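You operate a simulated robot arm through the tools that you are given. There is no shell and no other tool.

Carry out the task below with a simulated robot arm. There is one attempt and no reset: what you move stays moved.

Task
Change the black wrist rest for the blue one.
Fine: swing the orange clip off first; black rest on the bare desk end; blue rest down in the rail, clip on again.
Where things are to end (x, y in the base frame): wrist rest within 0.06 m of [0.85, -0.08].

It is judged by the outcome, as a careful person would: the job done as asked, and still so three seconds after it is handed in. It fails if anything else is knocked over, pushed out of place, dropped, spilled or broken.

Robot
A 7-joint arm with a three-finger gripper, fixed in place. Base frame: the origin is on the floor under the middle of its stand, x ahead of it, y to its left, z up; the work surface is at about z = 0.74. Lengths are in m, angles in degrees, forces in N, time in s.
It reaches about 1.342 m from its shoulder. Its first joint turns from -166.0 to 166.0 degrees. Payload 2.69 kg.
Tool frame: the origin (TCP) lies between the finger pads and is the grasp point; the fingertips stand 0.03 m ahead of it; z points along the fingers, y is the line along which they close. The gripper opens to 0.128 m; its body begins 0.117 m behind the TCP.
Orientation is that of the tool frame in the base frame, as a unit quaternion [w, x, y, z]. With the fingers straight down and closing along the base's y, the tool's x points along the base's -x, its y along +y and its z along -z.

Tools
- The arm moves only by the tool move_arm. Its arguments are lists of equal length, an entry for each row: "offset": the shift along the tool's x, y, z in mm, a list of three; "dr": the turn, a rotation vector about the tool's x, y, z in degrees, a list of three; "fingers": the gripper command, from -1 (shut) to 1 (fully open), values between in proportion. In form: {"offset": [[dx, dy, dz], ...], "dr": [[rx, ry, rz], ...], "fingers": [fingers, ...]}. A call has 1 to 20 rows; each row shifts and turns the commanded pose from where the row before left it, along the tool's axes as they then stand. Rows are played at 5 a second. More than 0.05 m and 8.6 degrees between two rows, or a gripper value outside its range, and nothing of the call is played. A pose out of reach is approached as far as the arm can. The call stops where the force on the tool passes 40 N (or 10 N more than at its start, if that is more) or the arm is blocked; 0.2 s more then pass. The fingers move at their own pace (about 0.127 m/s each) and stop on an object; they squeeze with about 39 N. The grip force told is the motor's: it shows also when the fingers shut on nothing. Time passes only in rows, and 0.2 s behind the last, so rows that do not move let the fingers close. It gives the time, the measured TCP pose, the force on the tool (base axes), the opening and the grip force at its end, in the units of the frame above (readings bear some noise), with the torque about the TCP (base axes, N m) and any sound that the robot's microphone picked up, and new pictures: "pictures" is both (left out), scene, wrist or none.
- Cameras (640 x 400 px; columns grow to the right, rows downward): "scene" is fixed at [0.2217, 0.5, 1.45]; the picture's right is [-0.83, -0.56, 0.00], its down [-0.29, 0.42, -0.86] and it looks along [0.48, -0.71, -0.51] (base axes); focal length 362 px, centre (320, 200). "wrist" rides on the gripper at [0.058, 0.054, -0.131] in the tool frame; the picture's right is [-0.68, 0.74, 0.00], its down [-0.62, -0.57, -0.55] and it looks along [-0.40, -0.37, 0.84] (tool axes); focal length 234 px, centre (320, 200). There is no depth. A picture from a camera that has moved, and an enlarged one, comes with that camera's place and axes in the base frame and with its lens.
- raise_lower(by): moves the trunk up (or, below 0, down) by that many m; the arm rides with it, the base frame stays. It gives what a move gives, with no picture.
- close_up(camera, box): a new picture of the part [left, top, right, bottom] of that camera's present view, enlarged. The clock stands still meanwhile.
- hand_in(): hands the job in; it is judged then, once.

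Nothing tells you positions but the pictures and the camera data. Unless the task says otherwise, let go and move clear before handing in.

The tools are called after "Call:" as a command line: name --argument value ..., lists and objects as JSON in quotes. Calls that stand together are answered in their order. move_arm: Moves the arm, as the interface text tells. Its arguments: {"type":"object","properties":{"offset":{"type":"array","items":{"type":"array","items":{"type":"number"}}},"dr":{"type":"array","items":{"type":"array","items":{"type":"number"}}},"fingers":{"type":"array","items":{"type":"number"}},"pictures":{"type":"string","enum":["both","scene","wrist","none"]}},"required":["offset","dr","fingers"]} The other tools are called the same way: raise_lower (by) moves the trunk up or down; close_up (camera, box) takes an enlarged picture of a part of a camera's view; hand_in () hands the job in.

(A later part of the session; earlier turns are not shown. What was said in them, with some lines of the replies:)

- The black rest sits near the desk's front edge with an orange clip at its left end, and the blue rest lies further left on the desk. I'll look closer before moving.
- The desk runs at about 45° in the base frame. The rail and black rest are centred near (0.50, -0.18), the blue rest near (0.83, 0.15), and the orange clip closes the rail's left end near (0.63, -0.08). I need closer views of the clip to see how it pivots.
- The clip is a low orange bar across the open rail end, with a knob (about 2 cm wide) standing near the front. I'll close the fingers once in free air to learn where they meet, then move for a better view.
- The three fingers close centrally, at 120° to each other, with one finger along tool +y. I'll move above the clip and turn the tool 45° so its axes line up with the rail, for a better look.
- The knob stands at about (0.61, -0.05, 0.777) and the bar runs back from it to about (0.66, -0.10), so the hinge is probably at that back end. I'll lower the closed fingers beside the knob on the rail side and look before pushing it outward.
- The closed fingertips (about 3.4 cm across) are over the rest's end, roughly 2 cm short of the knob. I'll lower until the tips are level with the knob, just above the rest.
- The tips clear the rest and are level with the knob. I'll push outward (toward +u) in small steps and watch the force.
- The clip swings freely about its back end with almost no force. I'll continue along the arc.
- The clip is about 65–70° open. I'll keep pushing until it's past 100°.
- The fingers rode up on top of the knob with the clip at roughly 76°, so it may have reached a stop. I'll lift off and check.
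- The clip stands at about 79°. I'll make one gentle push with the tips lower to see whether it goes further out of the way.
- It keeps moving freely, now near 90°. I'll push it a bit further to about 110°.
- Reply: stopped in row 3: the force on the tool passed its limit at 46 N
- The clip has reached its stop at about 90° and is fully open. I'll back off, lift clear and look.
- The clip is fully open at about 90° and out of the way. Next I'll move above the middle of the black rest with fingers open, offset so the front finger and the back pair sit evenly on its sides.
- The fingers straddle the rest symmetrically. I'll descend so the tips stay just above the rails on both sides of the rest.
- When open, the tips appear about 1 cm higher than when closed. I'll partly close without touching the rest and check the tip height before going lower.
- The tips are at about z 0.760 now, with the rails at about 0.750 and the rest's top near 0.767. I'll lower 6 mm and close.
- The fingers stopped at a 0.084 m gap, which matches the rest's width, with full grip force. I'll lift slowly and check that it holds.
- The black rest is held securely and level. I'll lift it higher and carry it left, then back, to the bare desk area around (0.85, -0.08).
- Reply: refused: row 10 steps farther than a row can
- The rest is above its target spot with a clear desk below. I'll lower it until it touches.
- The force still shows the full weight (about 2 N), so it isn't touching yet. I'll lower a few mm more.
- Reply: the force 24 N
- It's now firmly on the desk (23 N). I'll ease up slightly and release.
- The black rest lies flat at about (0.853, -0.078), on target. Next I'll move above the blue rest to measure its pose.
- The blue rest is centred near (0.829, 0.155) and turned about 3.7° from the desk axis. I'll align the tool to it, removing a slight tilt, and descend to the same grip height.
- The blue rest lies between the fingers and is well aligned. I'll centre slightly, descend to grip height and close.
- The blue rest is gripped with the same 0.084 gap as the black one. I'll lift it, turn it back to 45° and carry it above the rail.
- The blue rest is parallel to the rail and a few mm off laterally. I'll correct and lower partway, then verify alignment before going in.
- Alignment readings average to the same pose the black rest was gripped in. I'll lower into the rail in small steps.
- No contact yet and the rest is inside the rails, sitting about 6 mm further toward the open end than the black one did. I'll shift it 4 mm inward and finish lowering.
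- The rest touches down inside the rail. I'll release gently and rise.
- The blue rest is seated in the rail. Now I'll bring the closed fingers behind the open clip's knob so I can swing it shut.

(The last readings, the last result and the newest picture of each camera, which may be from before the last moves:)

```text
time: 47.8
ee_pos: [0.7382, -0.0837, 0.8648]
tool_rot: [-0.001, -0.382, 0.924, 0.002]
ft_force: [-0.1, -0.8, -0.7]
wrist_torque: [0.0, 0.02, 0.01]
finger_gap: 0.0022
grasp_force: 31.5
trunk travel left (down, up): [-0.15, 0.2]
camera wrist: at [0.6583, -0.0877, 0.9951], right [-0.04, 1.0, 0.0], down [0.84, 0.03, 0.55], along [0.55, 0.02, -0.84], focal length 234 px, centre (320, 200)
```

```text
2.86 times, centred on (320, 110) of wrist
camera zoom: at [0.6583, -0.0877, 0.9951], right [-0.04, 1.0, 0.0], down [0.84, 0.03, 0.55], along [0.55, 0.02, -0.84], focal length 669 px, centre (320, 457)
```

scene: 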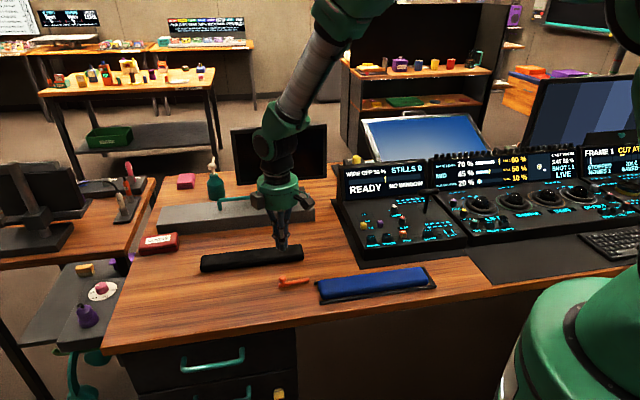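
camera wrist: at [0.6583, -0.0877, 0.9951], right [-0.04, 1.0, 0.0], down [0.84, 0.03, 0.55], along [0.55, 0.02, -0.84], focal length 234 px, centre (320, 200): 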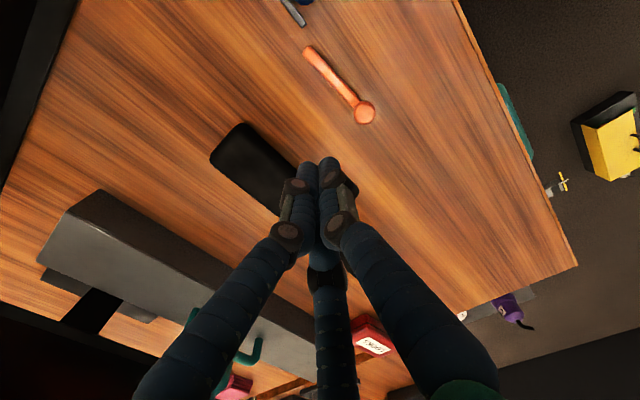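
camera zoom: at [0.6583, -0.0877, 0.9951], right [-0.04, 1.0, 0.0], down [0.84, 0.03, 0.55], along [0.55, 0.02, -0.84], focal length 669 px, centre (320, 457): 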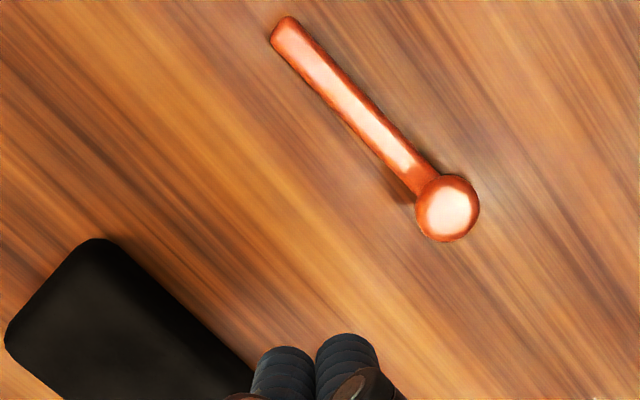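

The knob is at about (0.705, -0.046) and the fingers are behind it. I'll lower beside it and push it back along the arc.

Call:
move_arm --offset '[[0, 0, 35], [0, 0, 25], [0, 0, 14], [-1, 11, 0], [0, 10, 0], [-2, 9, 0], [-2, 10, 0], [0, 9, 0], [0, 10, 0], [0, 0, 0]]' --dr '[[0, 0, 0], [0, 0, 0], [0, 0, 0], [0, 0, 0], [0, 0, 0], [0, 0, 0], [0, 0, 0], [0, 0, 0], [0, 0, 0], [0, 0, 0]]' --fingers '[-1, -1, -1, -1, -1, -1, -1, -1, -1, -1]' --pictures "both"

Call:
close_up --camera "scene" --box '[260, 230, 360, 310]'

```text
time: 50.0
ee_pos: [0.702, -0.0378, 0.7911]
tool_rot: [-0.001, -0.383, 0.924, 0.001]
ft_force: [0.2, 0.5, 0.1]
wrist_torque: [-0.02, 0.01, -0.01]
finger_gap: 0.0022
grasp_force: 31.3
trunk travel left (down, up): [-0.15, 0.2]
camera wrist: at [0.6217, -0.0421, 0.9213], right [-0.04, 1.0, 0.0], down [0.84, 0.04, 0.55], along [0.55, 0.02, -0.84], focal length 234 px, centre (320, 200)
```

scene: 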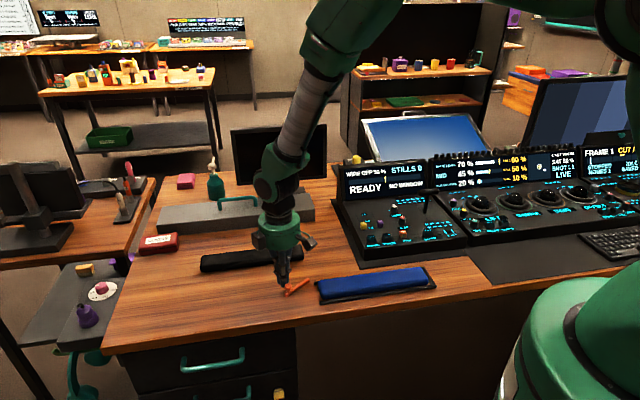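
wrist: 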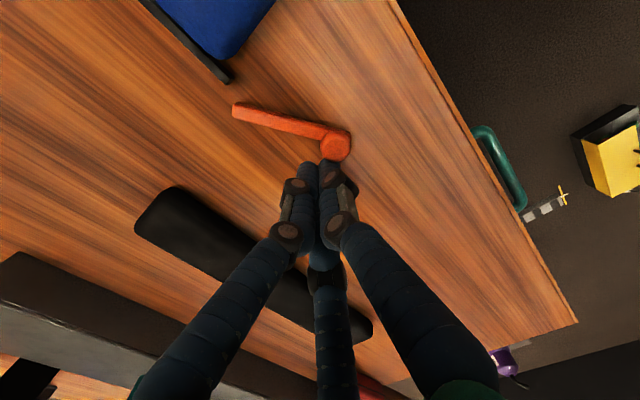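

```text
5.00 times, centred on (310, 270) of scene
camera zoom: at [0.2217, 0.5, 1.45], right [-0.83, -0.56, 0.0], down [-0.29, 0.42, -0.86], along [0.48, -0.71, -0.51], focal length 1811 px, centre (370, -150)
```

zoom: 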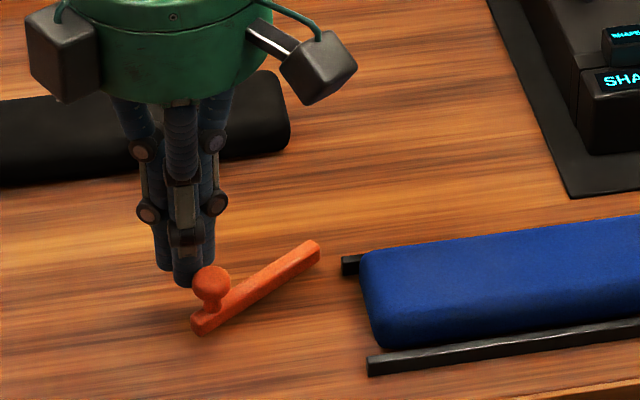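

The clip is swinging back smoothly, about 60° from closed. I'll continue along the arc.

Call:
move_arm --offset '[[3, 9, 0], [3, 10, 0], [5, 8, 0], [5, 8, 0], [6, 7, 0], [7, 6, 0], [6, 4, 0], [5, 4, 0], [0, 0, 0]]' --dr '[[0, 0, 0], [0, 0, 0], [0, 0, 0], [0, 0, 0], [0, 0, 0], [0, 0, 0], [0, 0, 0], [0, 0, 0], [0, 0, 0]]' --fingers '[-1, -1, -1, -1, -1, -1, -1, -1, -1]' --pictures "both"

Call:
close_up --camera "scene" --box '[270, 240, 370, 310]'

Call:
close_up --camera "wrist" --box '[180, 30, 420, 200]'

```text
time: 52.0
ee_pos: [0.6335, -0.0255, 0.7911]
tool_rot: [0.0, -0.383, 0.924, 0.0]
ft_force: [0.0, -0.1, 0.8]
wrist_torque: [0.0, 0.0, 0.01]
finger_gap: 0.002
grasp_force: 31.8
trunk travel left (down, up): [-0.15, 0.2]
camera wrist: at [0.5537, -0.0307, 0.9213], right [-0.04, 1.0, 0.0], down [0.84, 0.04, 0.55], along [0.55, 0.02, -0.84], focal length 234 px, centre (320, 200)
```

scene: 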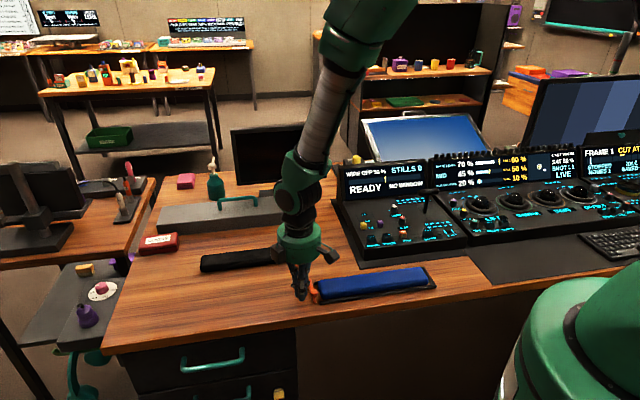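
wrist: 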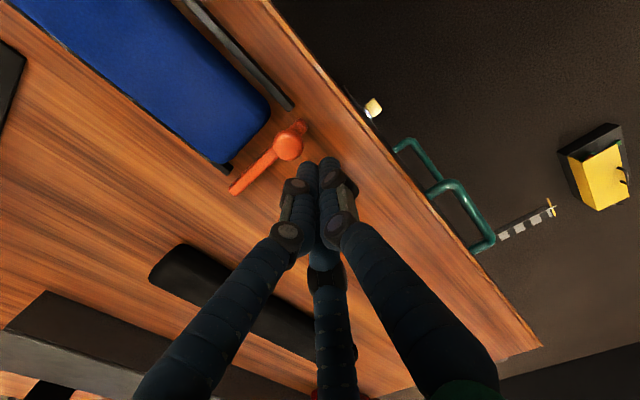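

```text
5.71 times, centred on (320, 275) of scene
camera zoom: at [0.2217, 0.5, 1.45], right [-0.83, -0.56, 0.0], down [-0.29, 0.42, -0.86], along [0.48, -0.71, -0.51], focal length 2069 px, centre (320, -229)
```

zoom: 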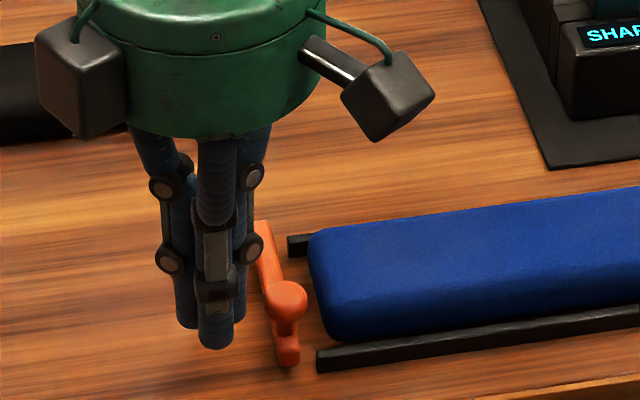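

```text
2.35 times, centred on (300, 115) of wrist
camera zoom: at [0.5537, -0.0307, 0.9213], right [-0.04, 1.0, 0.0], down [0.84, 0.04, 0.55], along [0.55, 0.02, -0.84], focal length 551 px, centre (367, 400)
```

zoom: 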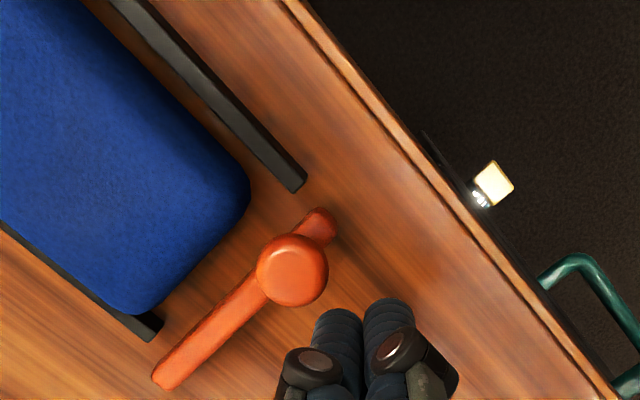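

The clip appears to have swung right back to its closed line. I'll back off, lift clear and compare with the original view.

Call:
move_arm --offset '[[-15, 0, 0], [0, 0, -40], [0, 0, -45], [-20, -20, -40], [-30, -30, -20], [0, 0, 0]]' --dr '[[0, 0, 0], [0, 0, 0], [0, 0, 0], [0, 0, 0], [0, 0, 0], [0, 0, 0]]' --fingers '[-1, -1, -1, -1, -1, -1]' --pictures "both"

Call:
close_up --camera "scene" --box '[296, 266, 344, 314]'

Call:
close_up --camera "scene" --box '[280, 240, 460, 330]'

Call:
close_up --camera "wrist" --box '[200, 0, 400, 150]'

```text
time: 53.4
ee_pos: [0.7153, -0.0154, 0.9324]
tool_rot: [-0.001, -0.383, 0.924, 0.0]
ft_force: [-0.3, 0.0, -0.9]
wrist_torque: [0.02, 0.01, 0.01]
finger_gap: 0.002
grasp_force: 31.5
trunk travel left (down, up): [-0.15, 0.2]
camera wrist: at [0.6352, -0.02, 1.0645], right [-0.04, 1.0, 0.0], down [0.84, 0.04, 0.55], along [0.55, 0.02, -0.84], focal length 234 px, centre (320, 200)
```

scene: 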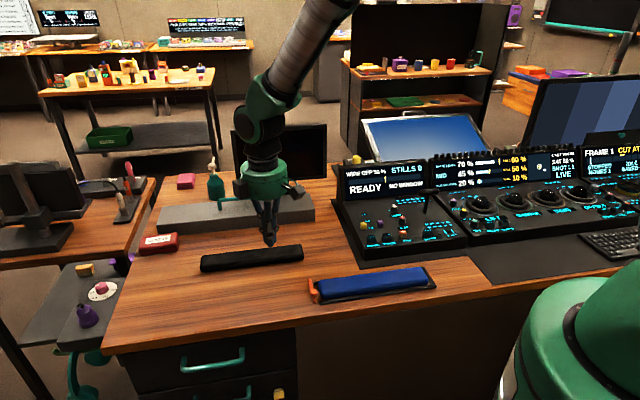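
wrist: 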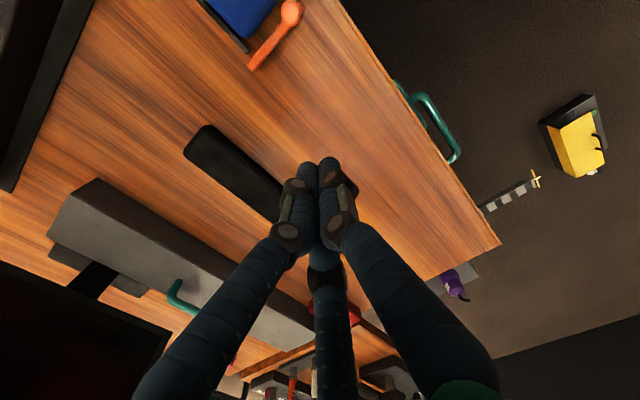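

```text
8.33 times, centred on (320, 290) of scene
camera zoom: at [0.2217, 0.5, 1.45], right [-0.83, -0.56, 0.0], down [-0.29, 0.42, -0.86], along [0.48, -0.71, -0.51], focal length 3018 px, centre (320, -550)
```

zoom: 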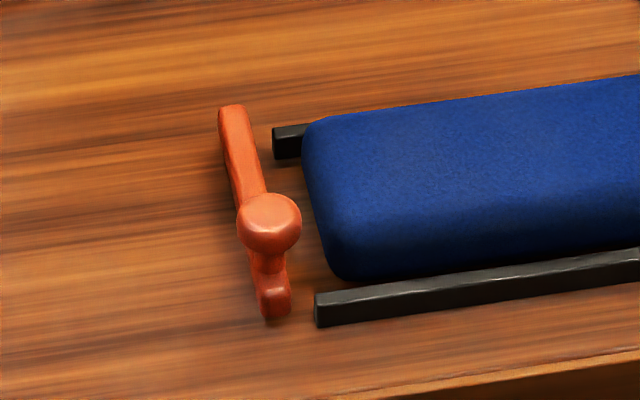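

```text
3.56 times, centred on (370, 285) of scene
camera zoom: at [0.2217, 0.5, 1.45], right [-0.83, -0.56, 0.0], down [-0.29, 0.42, -0.86], along [0.48, -0.71, -0.51], focal length 1288 px, centre (142, -102)
```

zoom: 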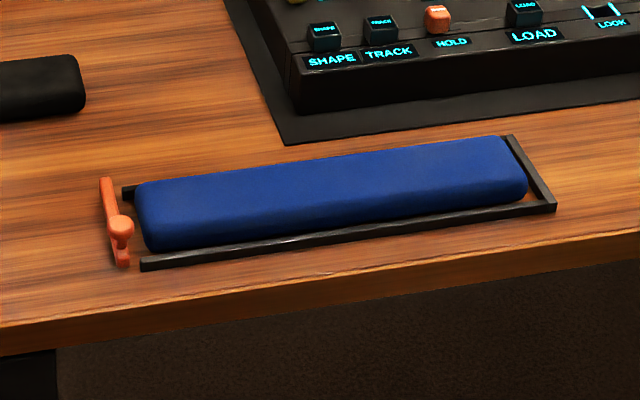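

```text
2.67 times, centred on (300, 75) of wrist
camera zoom: at [0.6352, -0.02, 1.0645], right [-0.04, 1.0, 0.0], down [0.84, 0.04, 0.55], along [0.55, 0.02, -0.84], focal length 624 px, centre (373, 533)
```

zoom: 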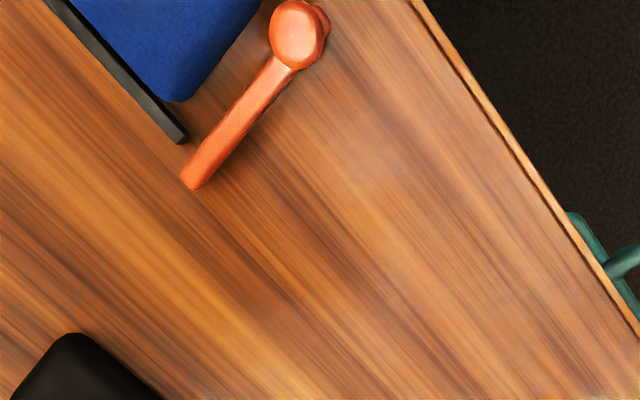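

The clip is back exactly where it started, the blue rest sits down in the rail at the same height as the black one did, and the black rest lies flat near (0.853, -0.078). I'll raise the arm a little further clear and take a last look.

Call:
move_arm --offset '[[0, 0, -40], [0, 0, -40], [0, 0, 0]]' --dr '[[0, 0, 0], [0, 0, 0], [0, 0, 0]]' --fingers '[-1, -1, -1]' --pictures "both"

Call:
close_up --camera "scene" --box '[120, 200, 340, 340]'

```text
time: 54.2
ee_pos: [0.711, -0.0143, 1.0147]
tool_rot: [0.0, -0.383, 0.924, 0.0]
ft_force: [0.3, 0.7, 0.4]
wrist_torque: [0.01, -0.05, -0.01]
finger_gap: 0.0024
grasp_force: 30.9
trunk travel left (down, up): [-0.15, 0.2]
camera wrist: at [0.6319, -0.0199, 1.1448], right [-0.04, 1.0, 0.0], down [0.84, 0.04, 0.55], along [0.55, 0.02, -0.84], focal length 234 px, centre (320, 200)
```

scene: 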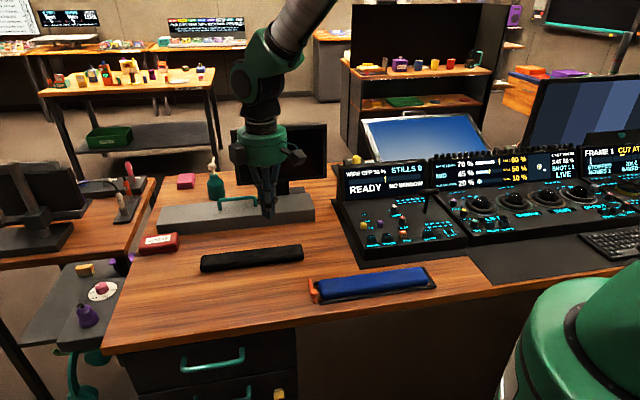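
wrist: 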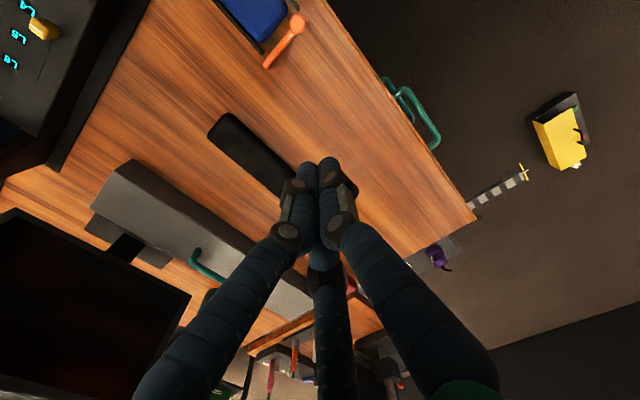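

```text
2.86 times, centred on (230, 270) of scene
camera zoom: at [0.2217, 0.5, 1.45], right [-0.83, -0.56, 0.0], down [-0.29, 0.42, -0.86], along [0.48, -0.71, -0.51], focal length 1035 px, centre (577, 0)
```

zoom: 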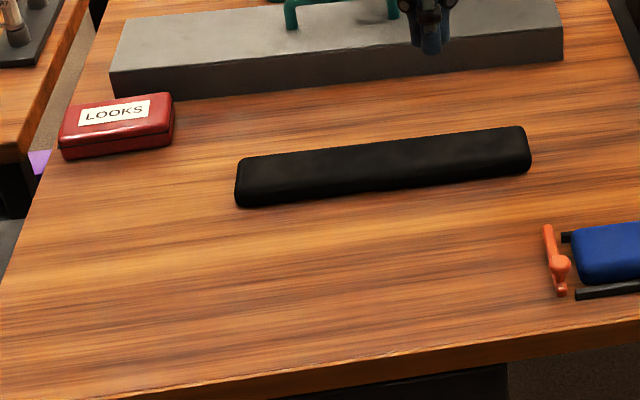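

The black rest is on the bare desk at its target, the blue rest is in the rail, the clip is closed across the end, and nothing else has moved. The arm is clear, so I'm handing in.

Call:
hand_in

```text
The job is handed in.
```

The wrist rests are swapped and the job is handed in; I haven't seen the judge's result.

- **Black rest:** it lies flat on the bare part of the desk at about (0.853, -0.078). That is a few millimetres from the target of (0.85, -0.08).
- **Blue rest:** it is seated down in the rail at the same height the black one had. It sits about 3–4 mm nearer the open end than the black one did, still clear of the clip.
- **Orange clip:** I swung it off first, and it is now closed across the rail end, looking the same as in the first picture. While opening it I pushed against its stop once (46 N), and it still swung freely afterwards.

The last pictures show nothing else on the desk disturbed. The gripper is empty and raised well clear.
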